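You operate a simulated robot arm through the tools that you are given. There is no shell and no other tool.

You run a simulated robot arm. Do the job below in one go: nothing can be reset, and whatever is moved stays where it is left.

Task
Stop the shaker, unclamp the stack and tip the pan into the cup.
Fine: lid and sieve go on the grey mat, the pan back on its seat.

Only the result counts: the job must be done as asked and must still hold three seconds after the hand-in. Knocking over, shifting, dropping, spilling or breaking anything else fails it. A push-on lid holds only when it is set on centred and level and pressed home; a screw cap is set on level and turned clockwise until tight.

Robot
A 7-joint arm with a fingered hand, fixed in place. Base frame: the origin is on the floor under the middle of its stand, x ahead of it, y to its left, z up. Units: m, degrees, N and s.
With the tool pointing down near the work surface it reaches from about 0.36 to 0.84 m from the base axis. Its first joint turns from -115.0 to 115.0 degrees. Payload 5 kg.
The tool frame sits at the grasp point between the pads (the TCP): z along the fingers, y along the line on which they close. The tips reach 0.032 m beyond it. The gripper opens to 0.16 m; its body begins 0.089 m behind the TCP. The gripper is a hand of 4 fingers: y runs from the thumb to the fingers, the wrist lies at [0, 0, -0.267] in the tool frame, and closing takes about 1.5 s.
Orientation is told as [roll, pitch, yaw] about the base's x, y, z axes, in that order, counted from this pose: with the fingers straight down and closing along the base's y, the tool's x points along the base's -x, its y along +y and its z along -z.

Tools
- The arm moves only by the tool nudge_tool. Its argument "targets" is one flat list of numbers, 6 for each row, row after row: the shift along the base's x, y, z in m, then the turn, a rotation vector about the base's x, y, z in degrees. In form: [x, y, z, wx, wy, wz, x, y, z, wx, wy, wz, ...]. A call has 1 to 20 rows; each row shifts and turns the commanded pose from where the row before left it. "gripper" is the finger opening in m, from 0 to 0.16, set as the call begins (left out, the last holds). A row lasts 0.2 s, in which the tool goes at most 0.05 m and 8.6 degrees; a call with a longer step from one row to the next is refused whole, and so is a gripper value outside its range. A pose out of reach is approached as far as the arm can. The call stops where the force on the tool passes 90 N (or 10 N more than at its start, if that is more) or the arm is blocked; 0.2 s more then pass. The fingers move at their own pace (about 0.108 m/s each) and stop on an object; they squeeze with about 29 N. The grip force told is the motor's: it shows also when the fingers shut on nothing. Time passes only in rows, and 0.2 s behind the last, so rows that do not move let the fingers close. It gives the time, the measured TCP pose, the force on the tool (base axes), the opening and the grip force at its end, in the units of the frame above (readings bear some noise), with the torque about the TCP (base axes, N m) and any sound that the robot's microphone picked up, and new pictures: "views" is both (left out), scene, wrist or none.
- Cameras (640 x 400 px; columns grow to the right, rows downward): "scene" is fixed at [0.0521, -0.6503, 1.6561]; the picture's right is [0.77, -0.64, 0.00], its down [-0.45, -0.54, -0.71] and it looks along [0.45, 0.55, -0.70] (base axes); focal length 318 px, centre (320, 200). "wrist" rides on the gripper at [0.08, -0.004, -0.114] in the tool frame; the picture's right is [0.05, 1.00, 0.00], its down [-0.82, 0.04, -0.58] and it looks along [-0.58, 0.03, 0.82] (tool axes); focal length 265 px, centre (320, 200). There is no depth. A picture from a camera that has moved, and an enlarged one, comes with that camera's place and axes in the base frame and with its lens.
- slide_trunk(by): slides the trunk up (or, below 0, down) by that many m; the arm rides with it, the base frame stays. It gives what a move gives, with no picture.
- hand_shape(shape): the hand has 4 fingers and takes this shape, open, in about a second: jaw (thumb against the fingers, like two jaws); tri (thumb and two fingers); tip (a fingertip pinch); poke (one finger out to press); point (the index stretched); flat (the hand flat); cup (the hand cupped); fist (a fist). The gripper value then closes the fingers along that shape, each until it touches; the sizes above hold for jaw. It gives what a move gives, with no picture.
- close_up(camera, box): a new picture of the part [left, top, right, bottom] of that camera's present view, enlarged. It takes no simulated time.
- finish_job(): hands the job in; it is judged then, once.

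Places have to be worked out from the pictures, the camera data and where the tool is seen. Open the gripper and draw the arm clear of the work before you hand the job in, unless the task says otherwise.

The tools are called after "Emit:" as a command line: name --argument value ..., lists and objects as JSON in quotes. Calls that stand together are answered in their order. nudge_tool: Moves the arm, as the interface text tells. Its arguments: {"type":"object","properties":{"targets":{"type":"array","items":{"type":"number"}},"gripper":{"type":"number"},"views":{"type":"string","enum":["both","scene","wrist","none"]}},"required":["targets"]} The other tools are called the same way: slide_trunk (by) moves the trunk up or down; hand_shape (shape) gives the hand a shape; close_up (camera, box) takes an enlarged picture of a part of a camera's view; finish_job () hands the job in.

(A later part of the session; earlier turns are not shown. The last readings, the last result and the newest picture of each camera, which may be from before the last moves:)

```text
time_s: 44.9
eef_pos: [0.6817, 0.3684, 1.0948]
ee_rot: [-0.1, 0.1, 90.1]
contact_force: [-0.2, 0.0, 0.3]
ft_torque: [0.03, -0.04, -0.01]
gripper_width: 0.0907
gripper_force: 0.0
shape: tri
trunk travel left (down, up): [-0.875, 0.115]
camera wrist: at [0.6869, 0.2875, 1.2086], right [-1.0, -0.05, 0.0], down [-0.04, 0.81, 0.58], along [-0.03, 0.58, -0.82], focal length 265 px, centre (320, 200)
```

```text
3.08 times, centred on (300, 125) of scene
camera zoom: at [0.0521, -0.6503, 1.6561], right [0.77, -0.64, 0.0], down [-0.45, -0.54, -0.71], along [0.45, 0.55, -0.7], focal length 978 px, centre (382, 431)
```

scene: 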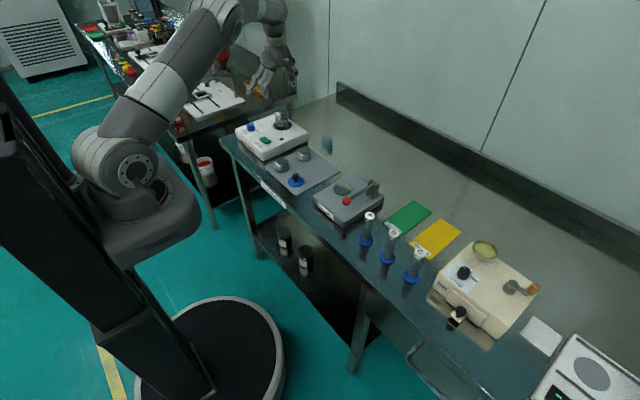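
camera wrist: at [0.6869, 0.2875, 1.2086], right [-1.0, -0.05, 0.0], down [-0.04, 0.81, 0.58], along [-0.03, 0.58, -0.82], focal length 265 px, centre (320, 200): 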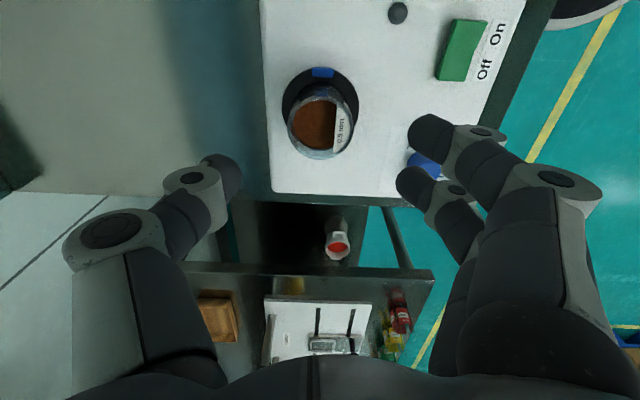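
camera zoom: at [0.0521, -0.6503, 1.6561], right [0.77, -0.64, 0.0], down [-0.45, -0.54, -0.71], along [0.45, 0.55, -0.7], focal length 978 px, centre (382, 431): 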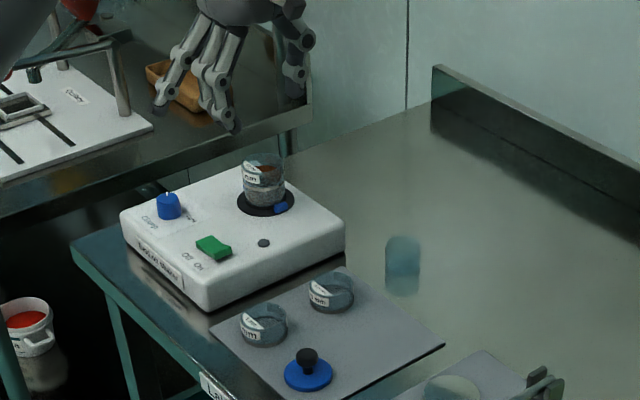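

Tri puts thumb against index and middle only. For the sieve I'll use the full jaw (thumb versus three fingers) which will cradle the 54 mm wall; the sieve axis is within 1 mm of the TCP axis. I'll switch to jaw and lower to just above the rim.

Emit:
hand_shape --shape "jaw"

Emit:
nudge_tool --targets '[0, 0, -0.02, 0, 0, 0, 0, 0, -0.02, 0, 0, 0, 0, 0, -0.015, 0, 0, 0, 0, 0, 0, 0, 0, 0]' --gripper 0.1 --views "wrist"

Emit:
close_up --camera "scene" --box '[240, 75, 320, 135]'

Emit:
close_up --camera "wrist" --box '[200, 60, 440, 220]'

```text
time_s: 45.8
eef_pos: [0.6824, 0.3685, 1.0948]
ee_rot: [0.1, -0.1, 90.0]
contact_force: [-1.1, 0.6, -0.1]
ft_torque: [-0.01, -0.01, 0.0]
gripper_width: 0.1599
gripper_force: 0.0
shape: jaw
trunk travel left (down, up): [-0.875, 0.115]
```

```text
time_s: 46.8
eef_pos: [0.6812, 0.3693, 1.0387]
ee_rot: [-0.1, 0.0, 90.0]
contact_force: [0.1, -0.8, 0.4]
ft_torque: [0.02, -0.02, 0.01]
gripper_width: 0.1006
gripper_force: 0.0
shape: jaw
trunk travel left (down, up): [-0.875, 0.115]
camera wrist: at [0.6856, 0.2893, 1.1521], right [-1.0, -0.05, 0.0], down [-0.04, 0.82, 0.58], along [-0.03, 0.58, -0.82], focal length 265 px, centre (320, 200)
```

wrist: 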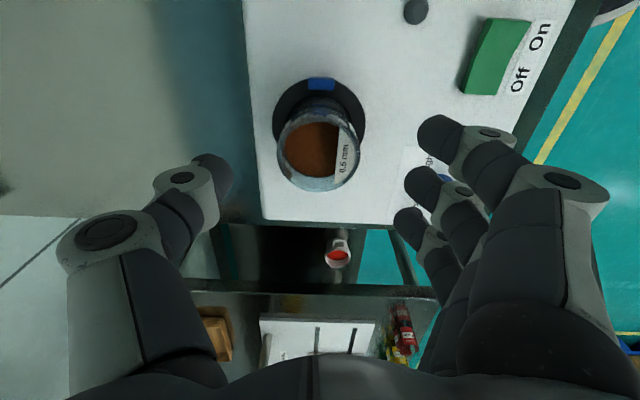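

```text
6.67 times, centred on (280, 105) of scene
camera zoom: at [0.0521, -0.6503, 1.6561], right [0.77, -0.64, 0.0], down [-0.45, -0.54, -0.71], along [0.45, 0.55, -0.7], focal length 2120 px, centre (587, 833)
```

zoom: 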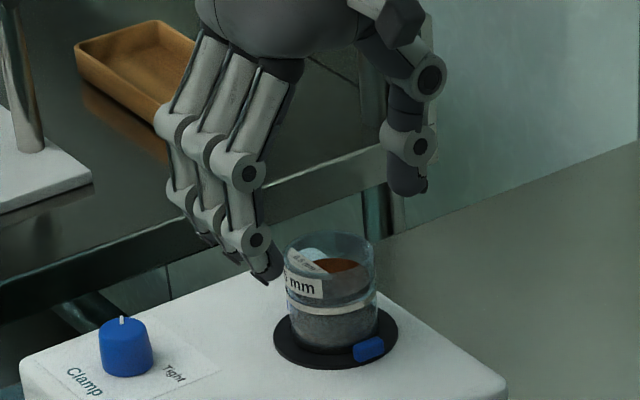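

```text
2.50 times, centred on (320, 140) of wrist
camera zoom: at [0.6856, 0.2893, 1.1521], right [-1.0, -0.05, 0.0], down [-0.04, 0.82, 0.58], along [-0.03, 0.58, -0.82], focal length 664 px, centre (320, 350)
```

zoom: 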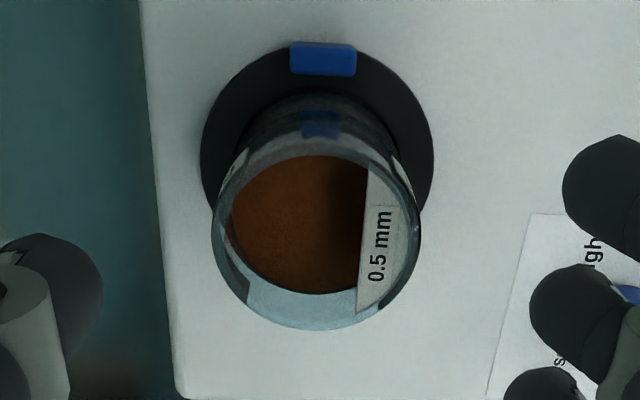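

Centred. Descending so the fingertips stop at about the sieve wall's lower third (above the pan rim), then checking.

Emit:
nudge_tool --targets '[0.001, 0, -0.02, 0, 0, 0, 0, 0, -0.015, 0, 0, 0, 0, 0, -0.009, 0, 0, 0, 0, 0, 0, 0, 0, 0]' --gripper 0.1 --views "wrist"

Emit:
close_up --camera "scene" --box '[255, 90, 315, 135]'

```text
time_s: 47.8
eef_pos: [0.683, 0.368, 0.9961]
ee_rot: [0.0, 0.0, 90.0]
contact_force: [0.7, -0.2, 0.3]
ft_torque: [0.01, -0.03, -0.02]
gripper_width: 0.1005
gripper_force: 0.0
shape: jaw
trunk travel left (down, up): [-0.875, 0.115]
camera wrist: at [0.687, 0.2884, 1.1083], right [-1.0, -0.05, 0.0], down [-0.04, 0.82, 0.58], along [-0.03, 0.58, -0.82], focal length 265 px, centre (320, 200)
```

wrist: 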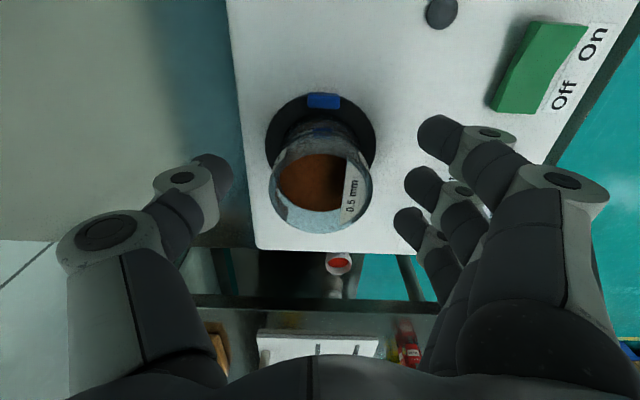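

```text
8.89 times, centred on (285, 112) of scene
camera zoom: at [0.0521, -0.6503, 1.6561], right [0.77, -0.64, 0.0], down [-0.45, -0.54, -0.71], along [0.45, 0.55, -0.7], focal length 2826 px, centre (631, 978)
```

zoom: 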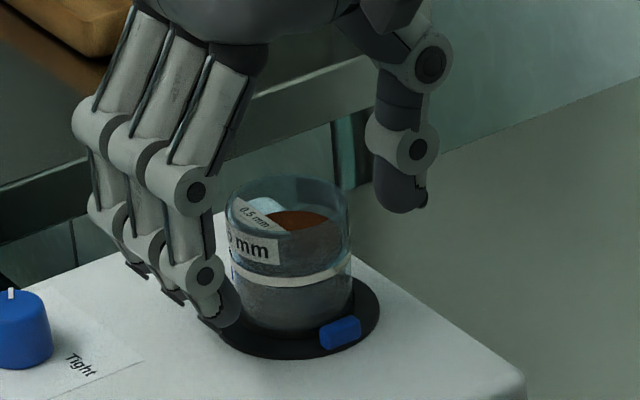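

The tips are at about the pale ring's bottom (z≈0.966); I'll raise 3 mm to avoid touching the pan rim, then close on the sieve.

Emit:
nudge_tool --targets '[0, 0, 0.003, 0, 0, 0, 0, 0, 0, 0, 0, 0]' --gripper 0.1 --views "none"

Emit:
nudge_tool --targets '[0, 0, 0, 0, 0, 0, 0, 0, 0, 0, 0, 0, 0, 0, 0, 0, 0, 0, 0, 0, 0, 0, 0, 0, 0, 0, 0, 0, 0, 0]' --gripper 0.0 --views "wrist"

Emit:
close_up --camera "scene" --box '[255, 90, 315, 135]'

Emit:
close_up --camera "wrist" --box '[200, 80, 440, 240]'

```text
time_s: 48.4
eef_pos: [0.6821, 0.3694, 0.9978]
ee_rot: [-0.1, 0.0, 90.0]
contact_force: [0.6, 0.2, 0.7]
ft_torque: [0.01, 0.03, 0.0]
gripper_width: 0.1007
gripper_force: 0.0
shape: jaw
trunk travel left (down, up): [-0.875, 0.115]
```

```text
time_s: 49.6
eef_pos: [0.6826, 0.369, 0.9979]
ee_rot: [0.0, -0.1, 90.0]
contact_force: [0.2, 0.1, -0.8]
ft_torque: [0.0, 0.0, 0.02]
gripper_width: 0.0364
gripper_force: 28.9
shape: jaw
trunk travel left (down, up): [-0.875, 0.115]
camera wrist: at [0.687, 0.2883, 1.1109], right [-1.0, -0.05, 0.0], down [-0.04, 0.82, 0.58], along [-0.03, 0.58, -0.82], focal length 265 px, centre (320, 200)
```

wrist: 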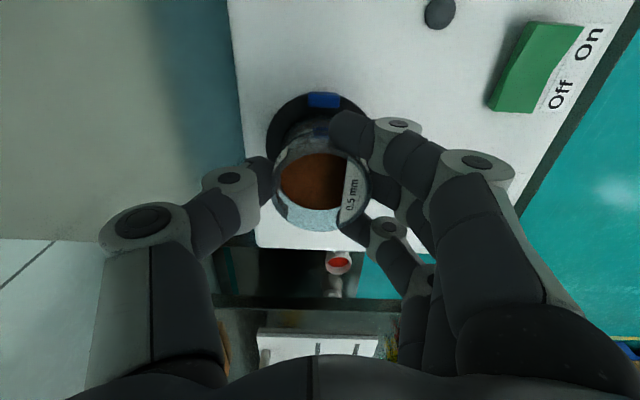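

```text
8.89 times, centred on (285, 112) of scene
camera zoom: at [0.0521, -0.6503, 1.6561], right [0.77, -0.64, 0.0], down [-0.45, -0.54, -0.71], along [0.45, 0.55, -0.7], focal length 2826 px, centre (631, 978)
```

zoom: 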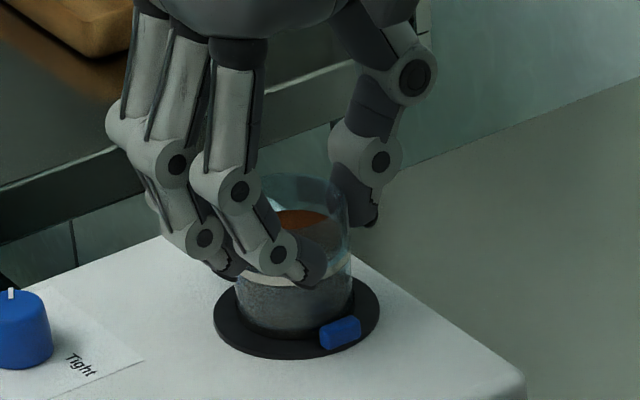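

```text
2.50 times, centred on (320, 160) of wrist
camera zoom: at [0.687, 0.2883, 1.1109], right [-1.0, -0.05, 0.0], down [-0.04, 0.82, 0.58], along [-0.03, 0.58, -0.82], focal length 664 px, centre (320, 300)
```

zoom: 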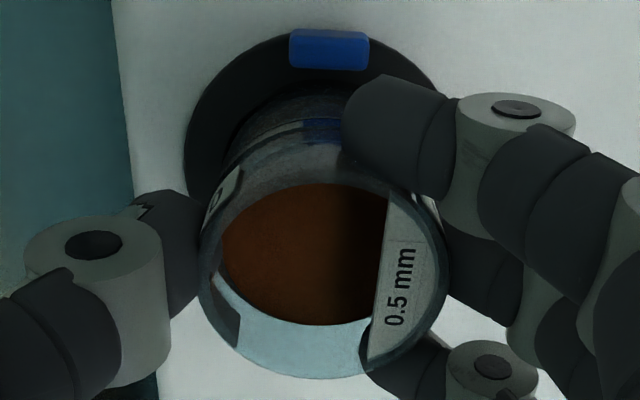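

A cradling four-finger grip on the sieve. I'll lift slowly and check that the pan stays.

Emit:
nudge_tool --targets '[0, 0, 0.003, 0, 0, 0, 0, 0, 0.003, 0, 0, 0, 0, 0, 0.004, 0, 0, 0, 0, 0, 0, 0, 0, 0]' --views "none"

Emit:
close_up --camera "scene" --box '[255, 90, 315, 135]'

```text
time_s: 50.6
eef_pos: [0.6817, 0.3684, 1.0076]
ee_rot: [0.1, 0.0, 90.0]
contact_force: [-0.5, -0.1, -0.8]
ft_torque: [0.02, 0.0, 0.01]
gripper_width: 0.0366
gripper_force: 29.1
shape: jaw
trunk travel left (down, up): [-0.875, 0.115]
```

```text
8.89 times, centred on (285, 112) of scene
camera zoom: at [0.0521, -0.6503, 1.6561], right [0.77, -0.64, 0.0], down [-0.45, -0.54, -0.71], along [0.45, 0.55, -0.7], focal length 2826 px, centre (631, 978)
```

zoom: 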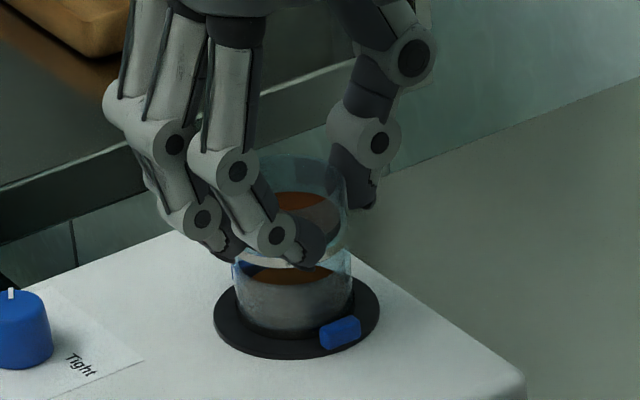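

Only the sieve lifts; the pan with powder (about two-thirds full) stays on its seat. I'll raise it and carry it level to the free right part of the mat.

Emit:
nudge_tool --targets '[0, 0, 0.015, 0, 0, 0, 0, 0, 0.025, 0, 0, 0, 0, -0.015, 0.01, 0, 0, 0, -0.002, -0.03, 0, 0, 0, 0, -0.002, -0.035, 0, 0, 0, 0, -0.002, -0.035, 0, 0, 0, 0, -0.002, -0.035, 0, 0, 0, 0, -0.002, -0.035, 0, 0, 0, 0, -0.002, -0.035, 0, 0, 0, 0, -0.002, -0.03, 0, 0, 0, 0, -0.002, -0.022, 0, 0, 0, 0, 0, -0.014, 0, 0, 0, 0, 0, 0, 0, 0, 0, 0]' --views "both"

Emit:
close_up --camera "scene" --box '[260, 110, 360, 190]'

```text
time_s: 53.4
eef_pos: [0.6651, 0.0837, 1.0599]
ee_rot: [0.0, 0.0, 90.1]
contact_force: [0.5, 0.6, -0.5]
ft_torque: [-0.05, 0.03, -0.04]
gripper_width: 0.0363
gripper_force: 29.1
shape: jaw
trunk travel left (down, up): [-0.875, 0.115]
camera wrist: at [0.6708, 0.0038, 1.1722], right [-1.0, -0.05, 0.0], down [-0.04, 0.82, 0.58], along [-0.03, 0.58, -0.82], focal length 265 px, centre (320, 200)
```

scene: 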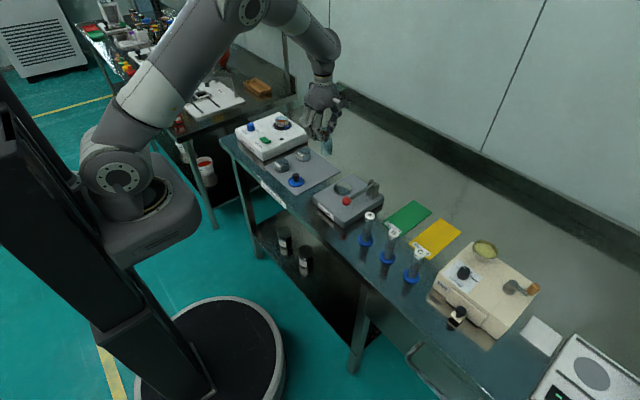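
wrist: 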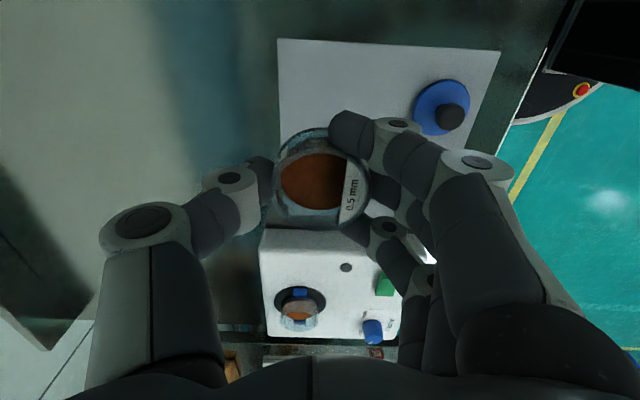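

```text
5.00 times, centred on (310, 150) of scene
camera zoom: at [0.0521, -0.6503, 1.6561], right [0.77, -0.64, 0.0], down [-0.45, -0.54, -0.71], along [0.45, 0.55, -0.7], focal length 1590 px, centre (370, 450)
```

zoom: 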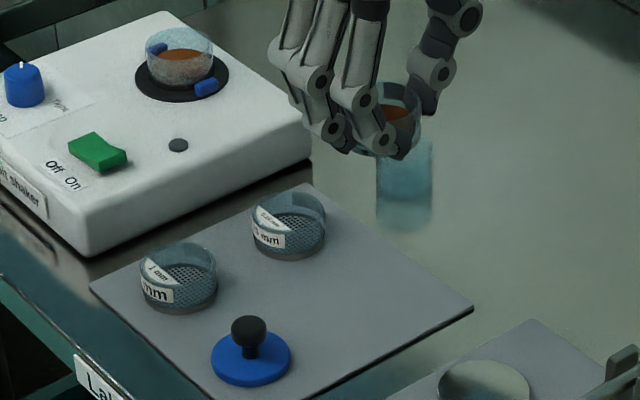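

The spot below (around (0.666, 0.083)) is free. I'll lower the sieve to about 1 cm above the mat.

Emit:
nudge_tool --targets '[0, 0, -0.03, 0, 0, 0, 0, 0, -0.035, 0, 0, 0, 0, 0, -0.035, 0, 0, 0, 0, 0, -0.025, 0, 0, 0, 0, 0, -0.013, 0, 0, 0, 0, 0, 0, 0, 0, 0]' --views "wrist"

Emit:
close_up --camera "scene" --box '[280, 130, 350, 185]'

```text
time_s: 54.8
eef_pos: [0.6657, 0.0822, 0.9207]
ee_rot: [-0.1, 0.1, 90.0]
contact_force: [-0.1, -0.7, 4.8]
ft_torque: [0.05, 0.15, 0.01]
gripper_width: 0.0364
gripper_force: 28.7
shape: jaw
trunk travel left (down, up): [-0.875, 0.115]
camera wrist: at [0.6708, 0.0021, 1.0332], right [-1.0, -0.05, 0.0], down [-0.04, 0.82, 0.58], along [-0.03, 0.58, -0.82], focal length 265 px, centre (320, 200)
```

wrist: 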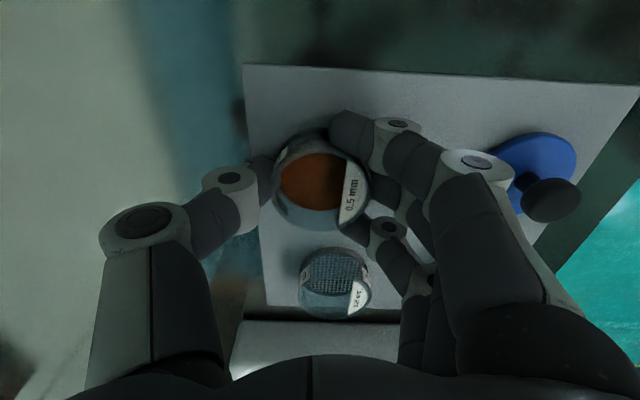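

```text
7.27 times, centred on (315, 158) of scene
camera zoom: at [0.0521, -0.6503, 1.6561], right [0.77, -0.64, 0.0], down [-0.45, -0.54, -0.71], along [0.45, 0.55, -0.7], focal length 2312 px, centre (356, 509)
```

zoom: 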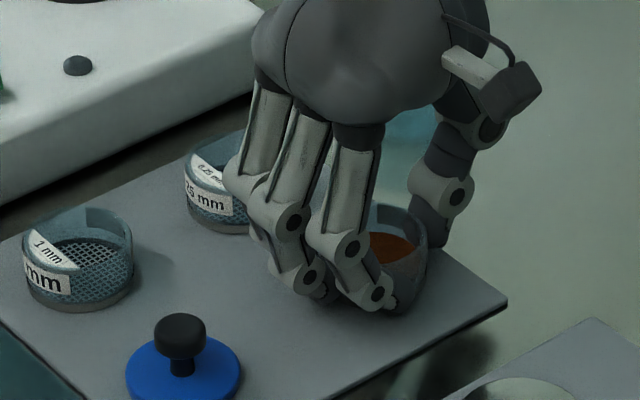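

Contact (4.8 N) came slightly earlier than expected, so the sieve's base spigot is on the mat. Let me zoom to confirm it's level before releasing.

Emit:
close_up --camera "scene" --box '[310, 150, 346, 176]'

Emit:
close_up --camera "wrist" --box '[220, 90, 420, 330]'

```text
15.38 times, centred on (328, 163) of scene
camera zoom: at [0.0521, -0.6503, 1.6561], right [0.77, -0.64, 0.0], down [-0.45, -0.54, -0.71], along [0.45, 0.55, -0.7], focal length 4891 px, centre (197, 769)
```

zoom: 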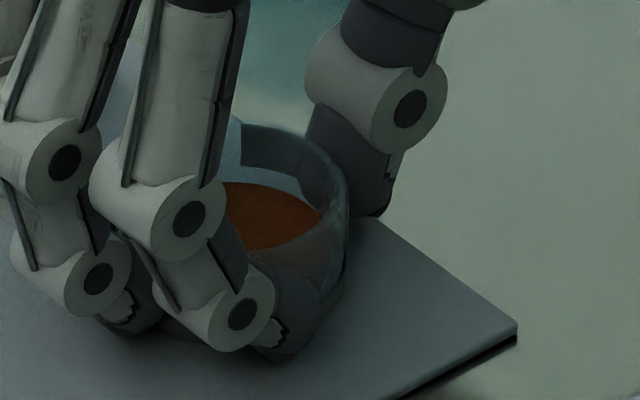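

```text
1.67 times, centred on (320, 210) of wrist
camera zoom: at [0.6708, 0.0021, 1.0332], right [-1.0, -0.05, 0.0], down [-0.04, 0.82, 0.58], along [-0.03, 0.58, -0.82], focal length 442 px, centre (320, 183)
```

zoom: 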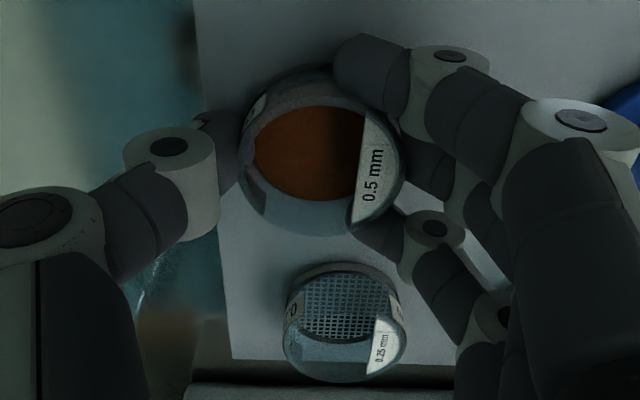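

By height arithmetic (mat top ≈0.888) the sieve is resting on the mat. I'll release with a moderate opening so the fingers stay clear of the lid and the other sieve.

Emit:
nudge_tool --targets '[0, 0, 0, 0, 0, 0, 0, 0, 0, 0, 0, 0, 0, 0, 0, 0, 0, 0]' --gripper 0.075 --views "wrist"

Emit:
close_up --camera "scene" --box '[290, 140, 350, 185]'

```text
time_s: 55.6
eef_pos: [0.6654, 0.0821, 0.9188]
ee_rot: [-0.1, 0.0, 90.0]
contact_force: [-0.2, 0.6, -0.3]
ft_torque: [0.01, -0.01, 0.04]
gripper_width: 0.0741
gripper_force: 0.0
shape: jaw
trunk travel left (down, up): [-0.875, 0.115]
camera wrist: at [0.6707, 0.0021, 1.0325], right [-1.0, -0.05, 0.0], down [-0.04, 0.82, 0.58], along [-0.03, 0.58, -0.82], focal length 265 px, centre (320, 200)
```

wrist: 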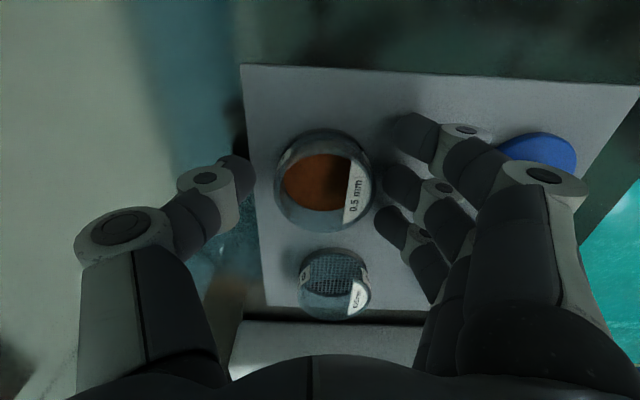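

```text
8.89 times, centred on (320, 162) of scene
camera zoom: at [0.0521, -0.6503, 1.6561], right [0.77, -0.64, 0.0], down [-0.45, -0.54, -0.71], along [0.45, 0.55, -0.7], focal length 2826 px, centre (320, 533)
```

zoom: 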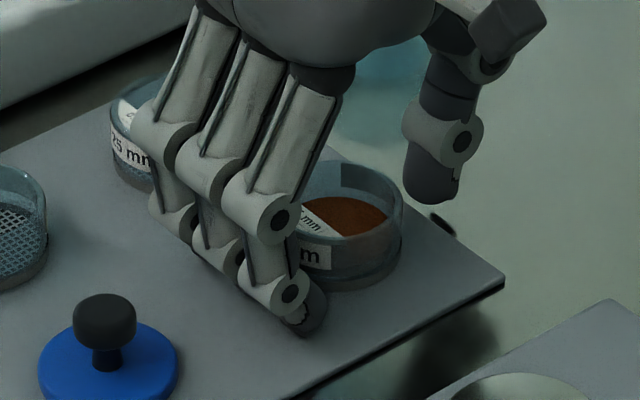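

The sieve is standing level with its contents. Lifting straight up and clear, then moving toward the pan while looking at pan and cup.

Emit:
nudge_tool --targets '[0, 0, 0.02, 0, 0, 0, 0, 0, 0.04, 0, 0, 0, 0, 0, 0.045, 0, 0, 0, 0, 0, 0.045, 0, 0, 0, 0.02, 0.03, 0.03, 0, 0, 0, 0.02, 0.03, 0.02, 0, 0, 0, 0, 0, 0, 0, 0, 0]' --gripper 0.1 --views "both"

Emit:
close_up --camera "scene" --box '[260, 100, 360, 190]'

```text
time_s: 57.2
eef_pos: [0.7086, 0.143, 1.119]
ee_rot: [0.0, 0.2, 90.1]
contact_force: [-0.3, 0.2, 0.1]
ft_torque: [0.0, 0.0, -0.03]
gripper_width: 0.0997
gripper_force: 0.2
shape: jaw
trunk travel left (down, up): [-0.875, 0.115]
camera wrist: at [0.7118, 0.0632, 1.2323], right [-1.0, -0.05, 0.0], down [-0.04, 0.82, 0.58], along [-0.03, 0.58, -0.82], focal length 265 px, centre (320, 200)
```

scene: 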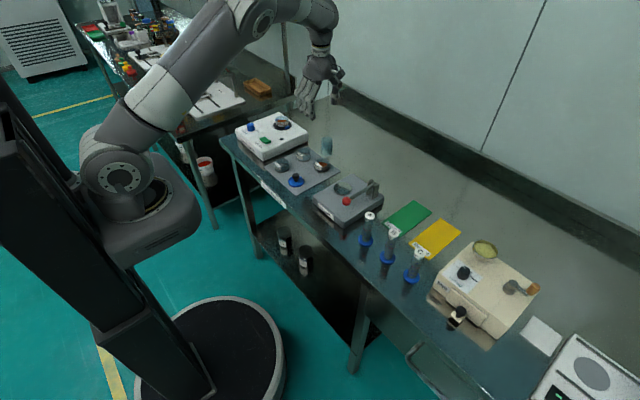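
wrist: 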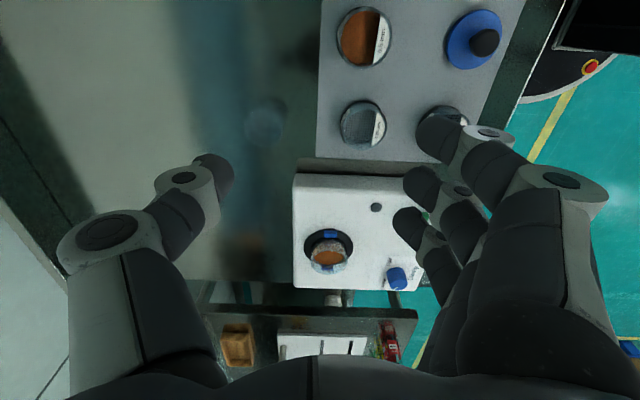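

```text
4.44 times, centred on (310, 145) of scene
camera zoom: at [0.0521, -0.6503, 1.6561], right [0.77, -0.64, 0.0], down [-0.45, -0.54, -0.71], along [0.45, 0.55, -0.7], focal length 1413 px, centre (364, 444)
```

zoom: 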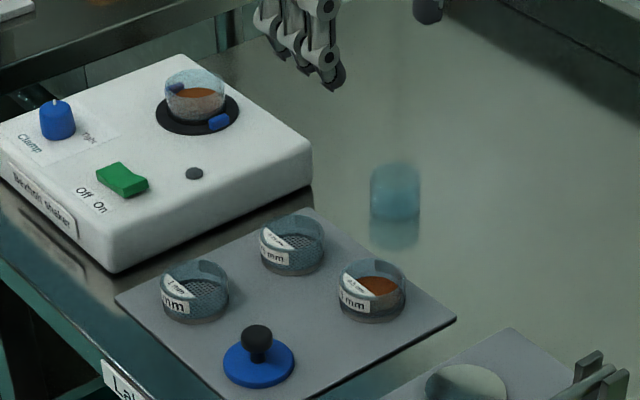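

Lid and sieve are well placed on the mat. Now I'll measure the cup and the pan in the wrist view.

Emit:
close_up --camera "wrist" --box '[215, 70, 325, 160]'

Emit:
close_up --camera "wrist" --box '[280, 200, 400, 300]'

Emit:
close_up --camera "scene" --box '[260, 105, 310, 140]'

Emit:
close_up --camera "scene" --box '[310, 125, 350, 165]'

```text
4.44 times, centred on (270, 115) of wrist
camera zoom: at [0.7118, 0.0632, 1.2323], right [-1.0, -0.05, 0.0], down [-0.04, 0.82, 0.58], along [-0.03, 0.58, -0.82], focal length 1180 px, centre (542, 578)
```

zoom: 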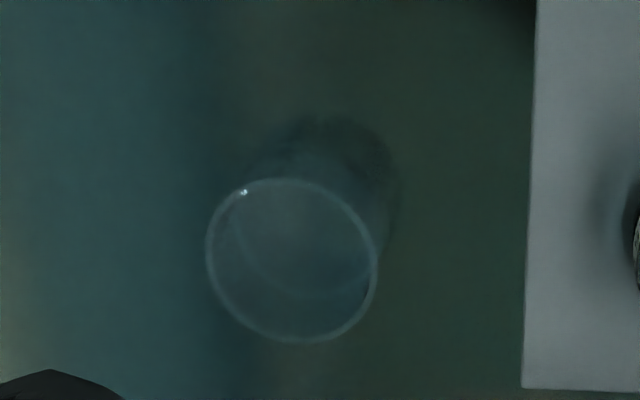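

```text
4.00 times, centred on (340, 250) of wrist
camera zoom: at [0.7118, 0.0632, 1.2323], right [-1.0, -0.05, 0.0], down [-0.04, 0.82, 0.58], along [-0.03, 0.58, -0.82], focal length 1062 px, centre (240, 0)
```

zoom: 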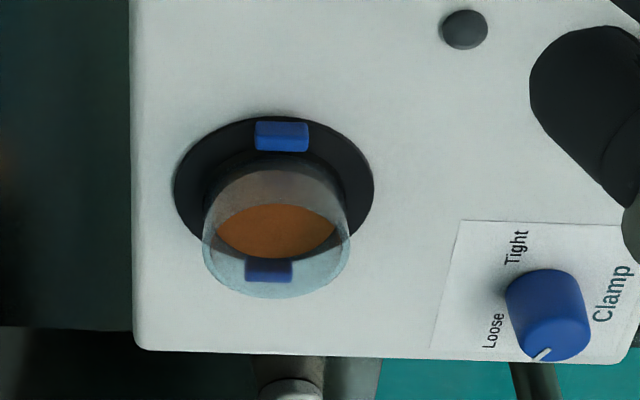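

```text
11.43 times, centred on (285, 122) of scene
camera zoom: at [0.0521, -0.6503, 1.6561], right [0.77, -0.64, 0.0], down [-0.45, -0.54, -0.71], along [0.45, 0.55, -0.7], focal length 3634 px, centre (720, 1086)
```

zoom: 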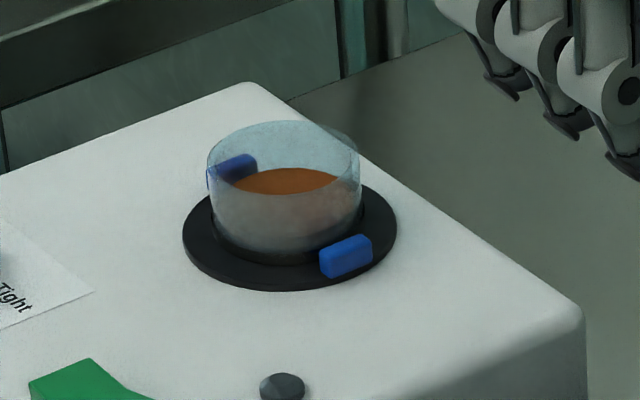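

```text
10.00 times, centred on (330, 145) of scene
camera zoom: at [0.0521, -0.6503, 1.6561], right [0.77, -0.64, 0.0], down [-0.45, -0.54, -0.71], along [0.45, 0.55, -0.7], focal length 3179 px, centre (220, 750)
```

zoom: 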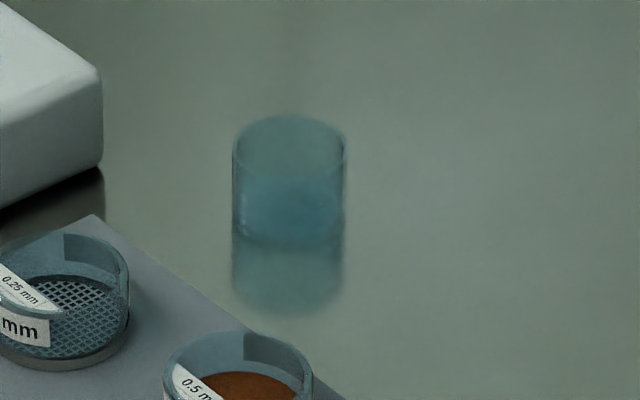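

The cup rim centre is near (0.775, 0.184, 0.917) and the pan rim is at z≈0.964 with powder ~9 mm below it; the clamp jaws are on the pan's ±y sides, so I must grip along x. I'll rehearse reach empty-handed first: rotate the hand to yaw -90° high above the bench.

Emit:
nudge_tool --targets '[-0.02, 0.015, 0.01, 0, 0, -8.5, -0.02, 0.015, 0.01, 0, 0, -8.5, -0.02, 0.015, 0.01, 0, 0, -8.5, -0.02, 0.015, 0, 0, 0, -8.5, -0.02, 0.015, 0, 0, 0, -8.5, 0, 0.015, 0, 0, 0, -8.5, 0, 0.015, 0, 0, 0, -8.5, 0, 0, 0, 0, 0, -8.5, 0, 0, 0, 0, 0, -8.5, 0, 0, 0, 0, 0, -8.5, 0, 0, 0, 0, 0, -8.5, 0, 0, 0, 0, 0, -8.5, 0, 0, 0, 0, 0, -8.5, 0, 0, 0, 0, 0, -8.5, 0, 0, 0, 0, 0, -8.5, 0, 0, 0, 0, 0, -8.5, 0, 0, 0, 0, 0, -8.5, 0, 0, 0, 0, 0, -8.5, 0, 0, 0, 0, 0, -8.5, 0, 0, 0, 0, 0, -8.5]' --gripper 0.1 --views "both"

```text
time_s: 61.4
eef_pos: [0.6073, 0.2475, 1.1507]
ee_rot: [0.0, -0.1, -80.2]
contact_force: [-0.1, 0.1, -0.7]
ft_torque: [-0.02, 0.0, 0.0]
gripper_width: 0.0993
gripper_force: 0.0
shape: jaw
trunk travel left (down, up): [-0.875, 0.115]
camera wrist: at [0.5894, 0.3258, 1.2641], right [0.98, 0.22, 0.0], down [0.18, -0.8, 0.58], along [0.13, -0.56, -0.82], focal length 265 px, centre (320, 200)
```

scene: 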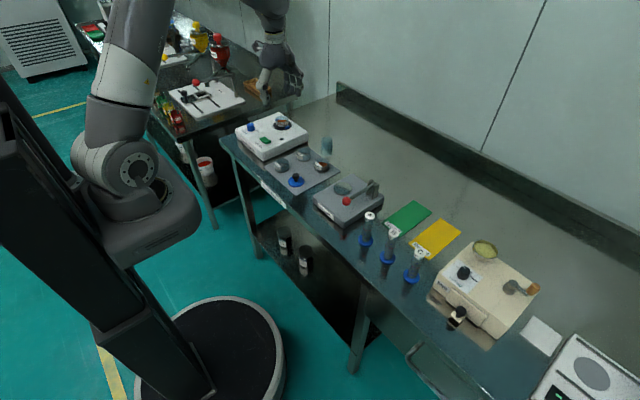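
wrist: 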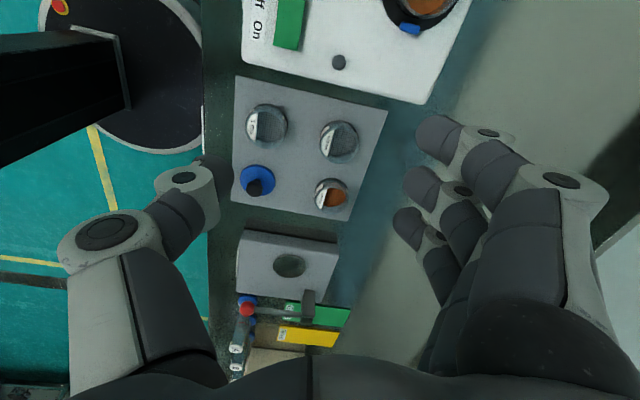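

Yaw -80° is fine. I'll finish to -90°, move high over the cup area, and rehearse the tilt (wrist swinging to the -y side).

Emit:
nudge_tool --targets '[0.035, -0.02, 0, 0, 0, -5, 0.035, -0.02, 0, 0, 0, -5, 0.035, -0.02, 0, 0, 0, 0, 0.035, -0.02, 0, 0, 0, 0, 0.0285, -0.018, 0, 0, 0, 0, 0, 0, 0, 8.5, 0, 0, 0, 0, 0, 8.5, 0, 0, 0, 0, 0, 8.5, 0, 0, 0, 0, 0, 8.5, 0, 0, 0, 0, 0, 8.5, 0, 0, 0, 0, 0, 8.5, 0, 0, 0, 0, 0, 8.5, 0, 0, 0, 0, 0, 8.5, 0, 0, 0, 0, 0, 0, 0, 0]' --gripper 0.1 --views "both"

```text
time_s: 64.4
eef_pos: [0.7747, 0.1508, 1.1505]
ee_rot: [0.1, 68.0, -89.7]
contact_force: [0.5, -0.1, -0.1]
ft_torque: [-0.02, 0.01, 0.02]
gripper_width: 0.0993
gripper_force: 0.0
shape: jaw
trunk travel left (down, up): [-0.875, 0.115]
camera wrist: at [0.7712, 0.0747, 1.2671], right [1.0, 0.02, 0.05], down [0.04, -0.84, -0.54], along [0.03, 0.54, -0.84], focal length 265 px, centre (320, 200)
```

scene: 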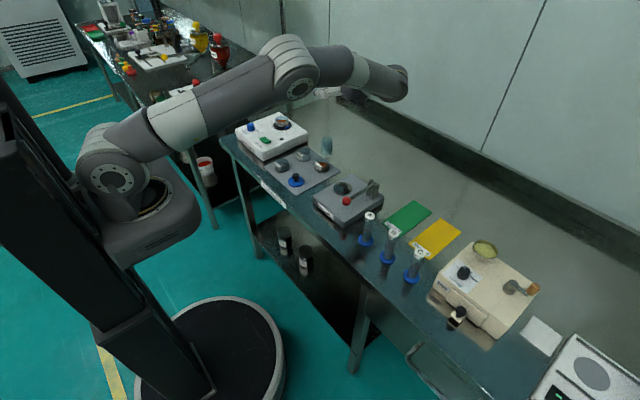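
wrist: 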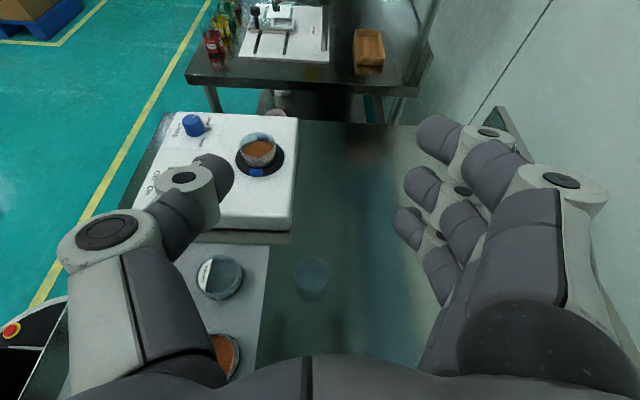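

The tilt is reachable so far (68°) and the camera stays on top. I'll continue the rehearsal to ~110° at this safe height.

Emit:
nudge_tool --targets '[0, 0, 0, 8.5, 0, 0, 0, 0, 0, 8.5, 0, 0, 0, 0, 0, 8.5, 0, 0, 0, 0, 0, 8.5, 0, 0, 0, 0, 0, 8.5, 0, 0, 0, 0, 0, 0, 0, 0]' --gripper 0.1 --views "both"

```text
time_s: 65.8
eef_pos: [0.7743, 0.1487, 1.1508]
ee_rot: [180.0, 69.4, 89.9]
contact_force: [-0.3, 0.0, 0.4]
ft_torque: [-0.01, 0.03, 0.01]
gripper_width: 0.0998
gripper_force: 0.1
shape: jaw
trunk travel left (down, up): [-0.875, 0.115]
camera wrist: at [0.7715, 0.0142, 1.1854], right [1.0, -0.02, 0.05], down [0.04, -0.25, -0.97], along [0.03, 0.97, -0.25], focal length 265 px, centre (320, 200)
```

scene: 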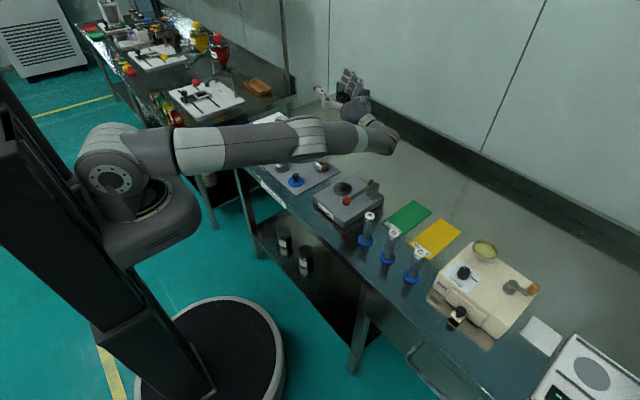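
wrist: 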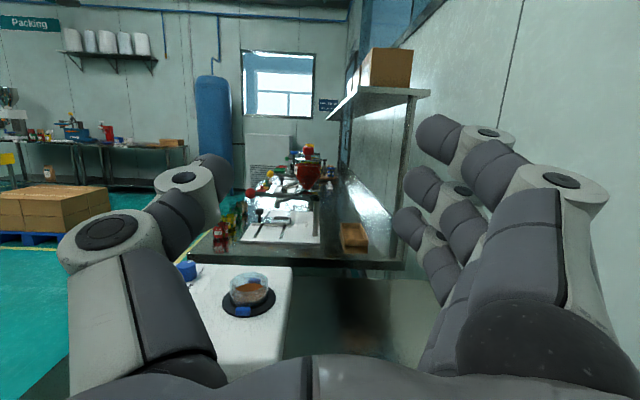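

The full tilt rehearsal reached ~110° without trouble. I'll reverse it back to vertical and return above the pan area.

Emit:
nudge_tool --targets '[0, 0, 0, -8.5, 0, 0, 0, 0, 0, -8.5, 0, 0, 0, 0, 0, -8.5, 0, 0, 0, 0, 0, -8.5, 0, 0, 0, 0, 0, -8.5, 0, 0, 0, 0, 0, -8.5, 0, 0, 0, 0, 0, -8.5, 0, 0, 0, 0, 0, -8.5, 0, 0, 0, 0, 0, -8.5, 0, 0, 0, 0, 0, -8.5, 0, 0, -0.01, 0.03, 0, -8.5, 0, 0, -0.01, 0.04, 0, -8.5, 0, 0, -0.015, 0.04, 0, -8.5, 0, 0, -0.02, 0.04, 0, 0, 0, 7.5, -0.02, 0.04, 0, 0, 0, 7.5, -0.01, 0.02, 0, 0, 0, 7.5, 0, 0, 0, 0, 0, 7.5, 0, 0, 0, 0, 0, 0]' --gripper 0.1 --views "both"

```text
time_s: 69.6
eef_pos: [0.6881, 0.3591, 1.1494]
ee_rot: [-0.1, 0.0, -60.0]
contact_force: [0.3, -0.6, -0.1]
ft_torque: [-0.03, 0.0, 0.01]
gripper_width: 0.0993
gripper_force: 0.0
shape: jaw
trunk travel left (down, up): [-0.875, 0.115]
camera wrist: at [0.6453, 0.4269, 1.2625], right [0.84, 0.55, 0.0], down [0.45, -0.68, 0.58], along [0.32, -0.48, -0.82], focal length 265 px, centre (320, 200)
```

scene: 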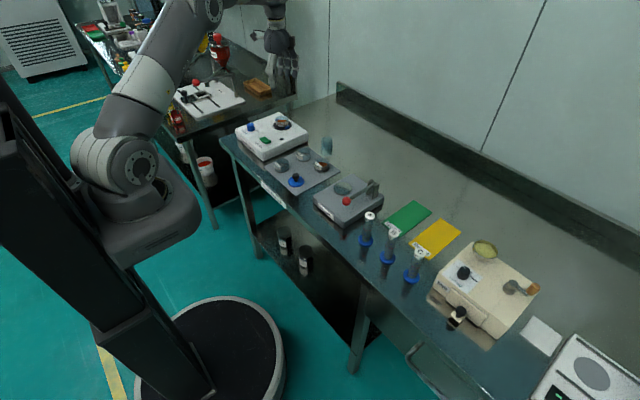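
wrist: 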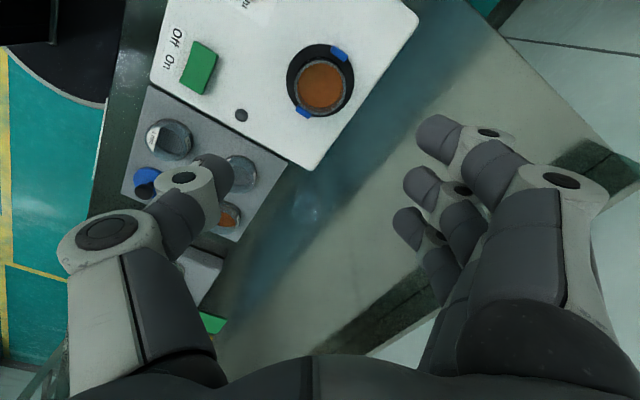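

At yaw -60° the pinch line clears both clamp jaws. I'll take the tip shape and lean the hand ~35° (wrist toward +y/-x) at this height to test reach.

Emit:
hand_shape --shape "tip"

Emit:
nudge_tool --targets '[0, 0, 0, -7.361, -4.25, 0, 0, 0, 0, -7.361, -4.25, 0, 0, 0, 0, -7.361, -4.25, 0, -0.008, 0.01, -0.03, -7.361, -4.25, 0, -0.009, 0.01, -0.03, 0, 0, 0, 0, 0, 0, 0, 0, 0]' --gripper 0.1 --views "both"

Emit:
close_up --camera "wrist" --box '[220, 100, 420, 260]'

Emit:
close_up --camera "scene" --box '[240, 65, 330, 145]'

```text
time_s: 70.5
eef_pos: [0.6889, 0.3584, 1.1482]
ee_rot: [-0.1, 0.1, -60.0]
contact_force: [-0.1, -0.4, 0.6]
ft_torque: [0.04, 0.0, 0.04]
gripper_width: 0.1597
gripper_force: 0.0
shape: tip
trunk travel left (down, up): [-0.875, 0.115]
```

```text
time_s: 71.9
eef_pos: [0.6738, 0.3786, 1.089]
ee_rot: [0.1, -34.1, -60.0]
contact_force: [0.0, 1.2, -0.4]
ft_torque: [0.0, 0.03, 0.01]
gripper_width: 0.1004
gripper_force: 0.1
shape: tip
trunk travel left (down, up): [-0.875, 0.115]
camera wrist: at [0.606, 0.4903, 1.1386], right [0.84, 0.54, -0.03], down [0.21, -0.28, 0.94], along [0.49, -0.79, -0.35], focal length 265 px, centre (320, 200)
```

scene: 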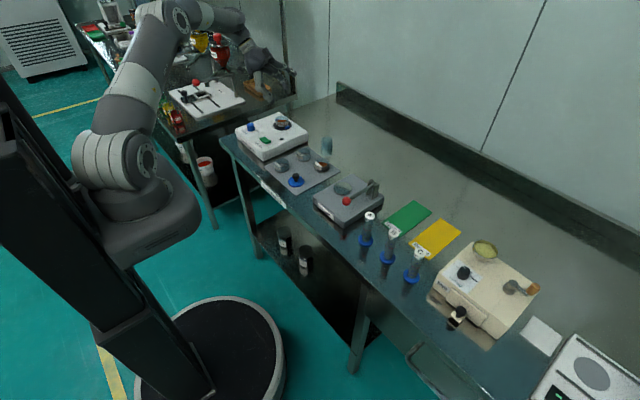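
wrist: 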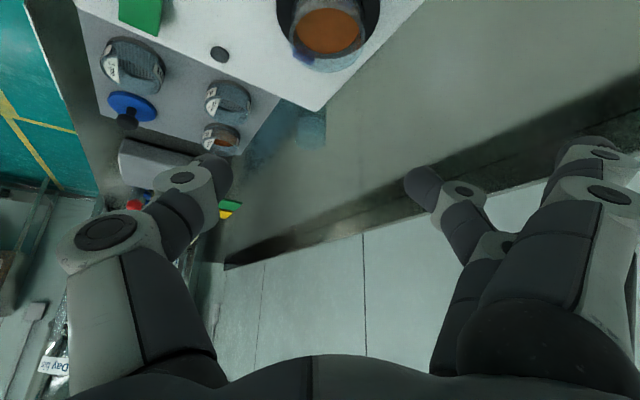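

```text
2.50 times, centred on (320, 180) of wrist
camera zoom: at [0.606, 0.4903, 1.1386], right [0.84, 0.54, -0.03], down [0.21, -0.28, 0.94], along [0.49, -0.79, -0.35], focal length 664 px, centre (320, 250)
```

zoom: 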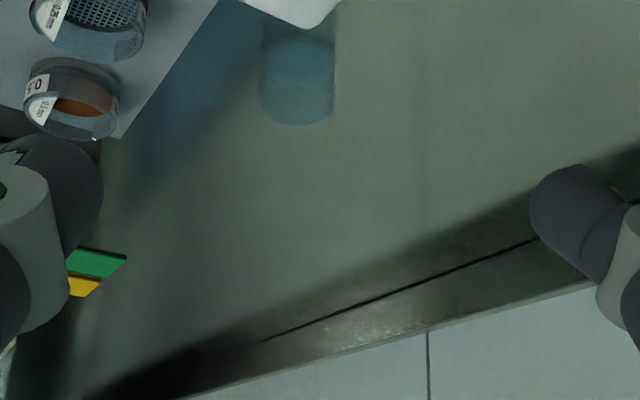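

```text
5.00 times, centred on (285, 105) of scene
camera zoom: at [0.0521, -0.6503, 1.6561], right [0.77, -0.64, 0.0], down [-0.45, -0.54, -0.71], along [0.45, 0.55, -0.7], focal length 1590 px, centre (495, 675)
```

zoom: 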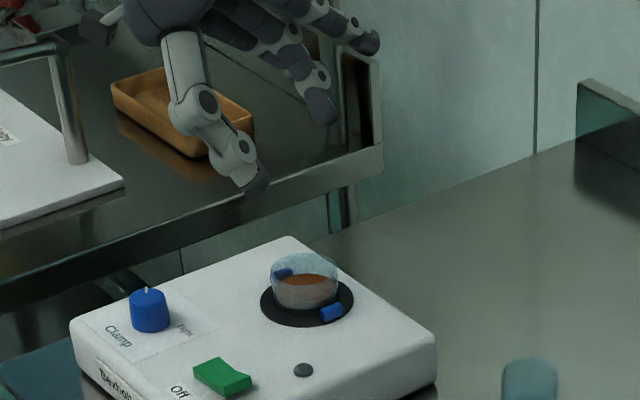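

Lean of 34° is reachable. I'll lower to about 5 cm above the pinch height and check alignment in both views.

Emit:
nudge_tool --targets '[0, -0.002, -0.03, 0, 0, 0, 0, 0, -0.03, 0, 0, 0, 0, 0, 0, 0, 0, 0]' --gripper 0.09 --views "wrist"

Emit:
close_up --camera "wrist" --box '[200, 20, 440, 220]'

Emit:
close_up --camera "scene" --box '[245, 80, 325, 140]'

```text
time_s: 72.7
eef_pos: [0.6739, 0.3788, 1.0293]
ee_rot: [0.0, -34.0, -60.0]
contact_force: [0.7, -0.7, -0.7]
ft_torque: [-0.01, 0.02, -0.02]
gripper_width: 0.0904
gripper_force: 0.0
shape: tip
trunk travel left (down, up): [-0.875, 0.115]
camera wrist: at [0.6053, 0.4887, 1.0779], right [0.84, 0.54, -0.03], down [0.21, -0.28, 0.93], along [0.49, -0.79, -0.35], focal length 265 px, centre (320, 200)
```

wrist: 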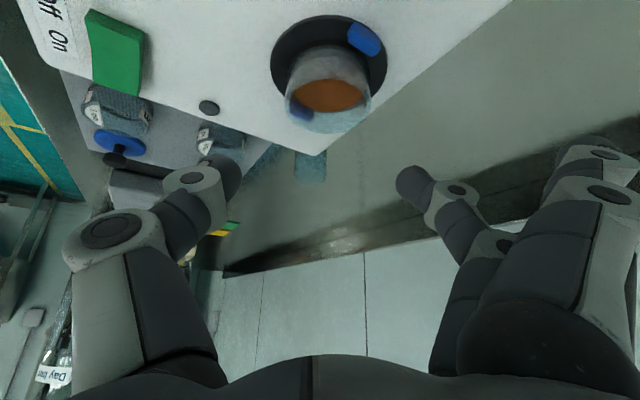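

```text
2.00 times, centred on (320, 120) of wrist
camera zoom: at [0.6053, 0.4887, 1.0779], right [0.84, 0.54, -0.03], down [0.21, -0.28, 0.93], along [0.49, -0.79, -0.35], focal length 531 px, centre (320, 360)
```

zoom: 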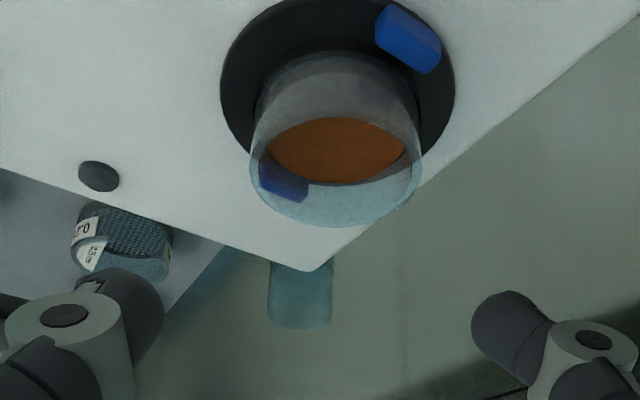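

```text
6.67 times, centred on (285, 110) of scene
camera zoom: at [0.0521, -0.6503, 1.6561], right [0.77, -0.64, 0.0], down [-0.45, -0.54, -0.71], along [0.45, 0.55, -0.7], focal length 2120 px, centre (553, 800)
```

zoom: 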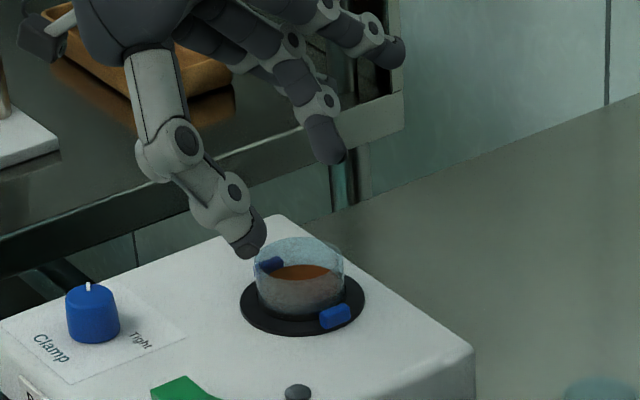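

The pan is centred laterally between thumb and finger. I'll descend most of the way (to ~1.5 cm above final) and look again.

Emit:
nudge_tool --targets '[0, 0, -0.02, 0, 0, 0, 0, 0, -0.02, 0, 0, 0, 0, 0, -0.006, 0, 0, 0, 0, 0, 0, 0, 0, 0]' --gripper 0.09 --views "wrist"

Emit:
close_up --camera "wrist" --box '[200, 50, 440, 250]'

Emit:
close_up --camera "scene" --box '[255, 95, 315, 140]'

```text
time_s: 73.7
eef_pos: [0.6742, 0.3769, 0.9837]
ee_rot: [0.0, -34.0, -60.0]
contact_force: [0.3, 0.1, 0.3]
ft_torque: [0.0, 0.02, 0.0]
gripper_width: 0.0908
gripper_force: 0.1
shape: tip
trunk travel left (down, up): [-0.875, 0.115]
camera wrist: at [0.6054, 0.4879, 1.0325], right [0.84, 0.54, -0.03], down [0.21, -0.28, 0.93], along [0.49, -0.79, -0.35], focal length 265 px, centre (320, 200)
```

wrist: 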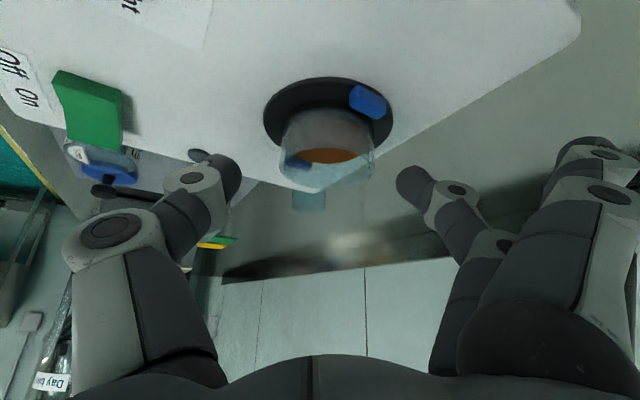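

```text
2.00 times, centred on (320, 150) of wrist
camera zoom: at [0.6054, 0.4879, 1.0325], right [0.84, 0.54, -0.03], down [0.21, -0.28, 0.93], along [0.49, -0.79, -0.35], focal length 531 px, centre (320, 300)
```

zoom: 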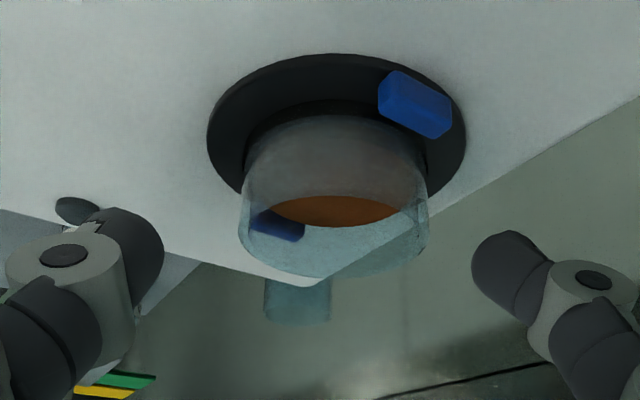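

```text
8.89 times, centred on (285, 118) of scene
camera zoom: at [0.0521, -0.6503, 1.6561], right [0.77, -0.64, 0.0], down [-0.45, -0.54, -0.71], along [0.45, 0.55, -0.7], focal length 2826 px, centre (631, 933)
```

zoom: 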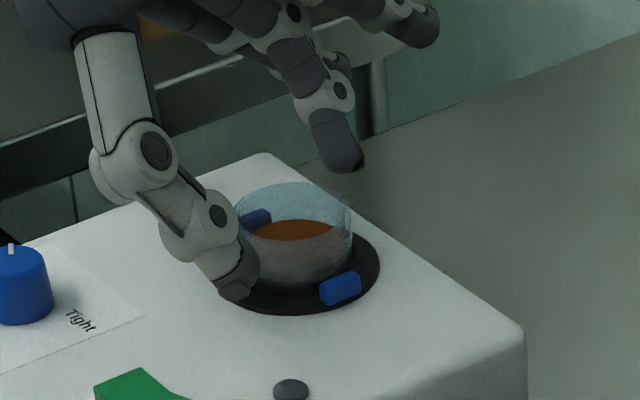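

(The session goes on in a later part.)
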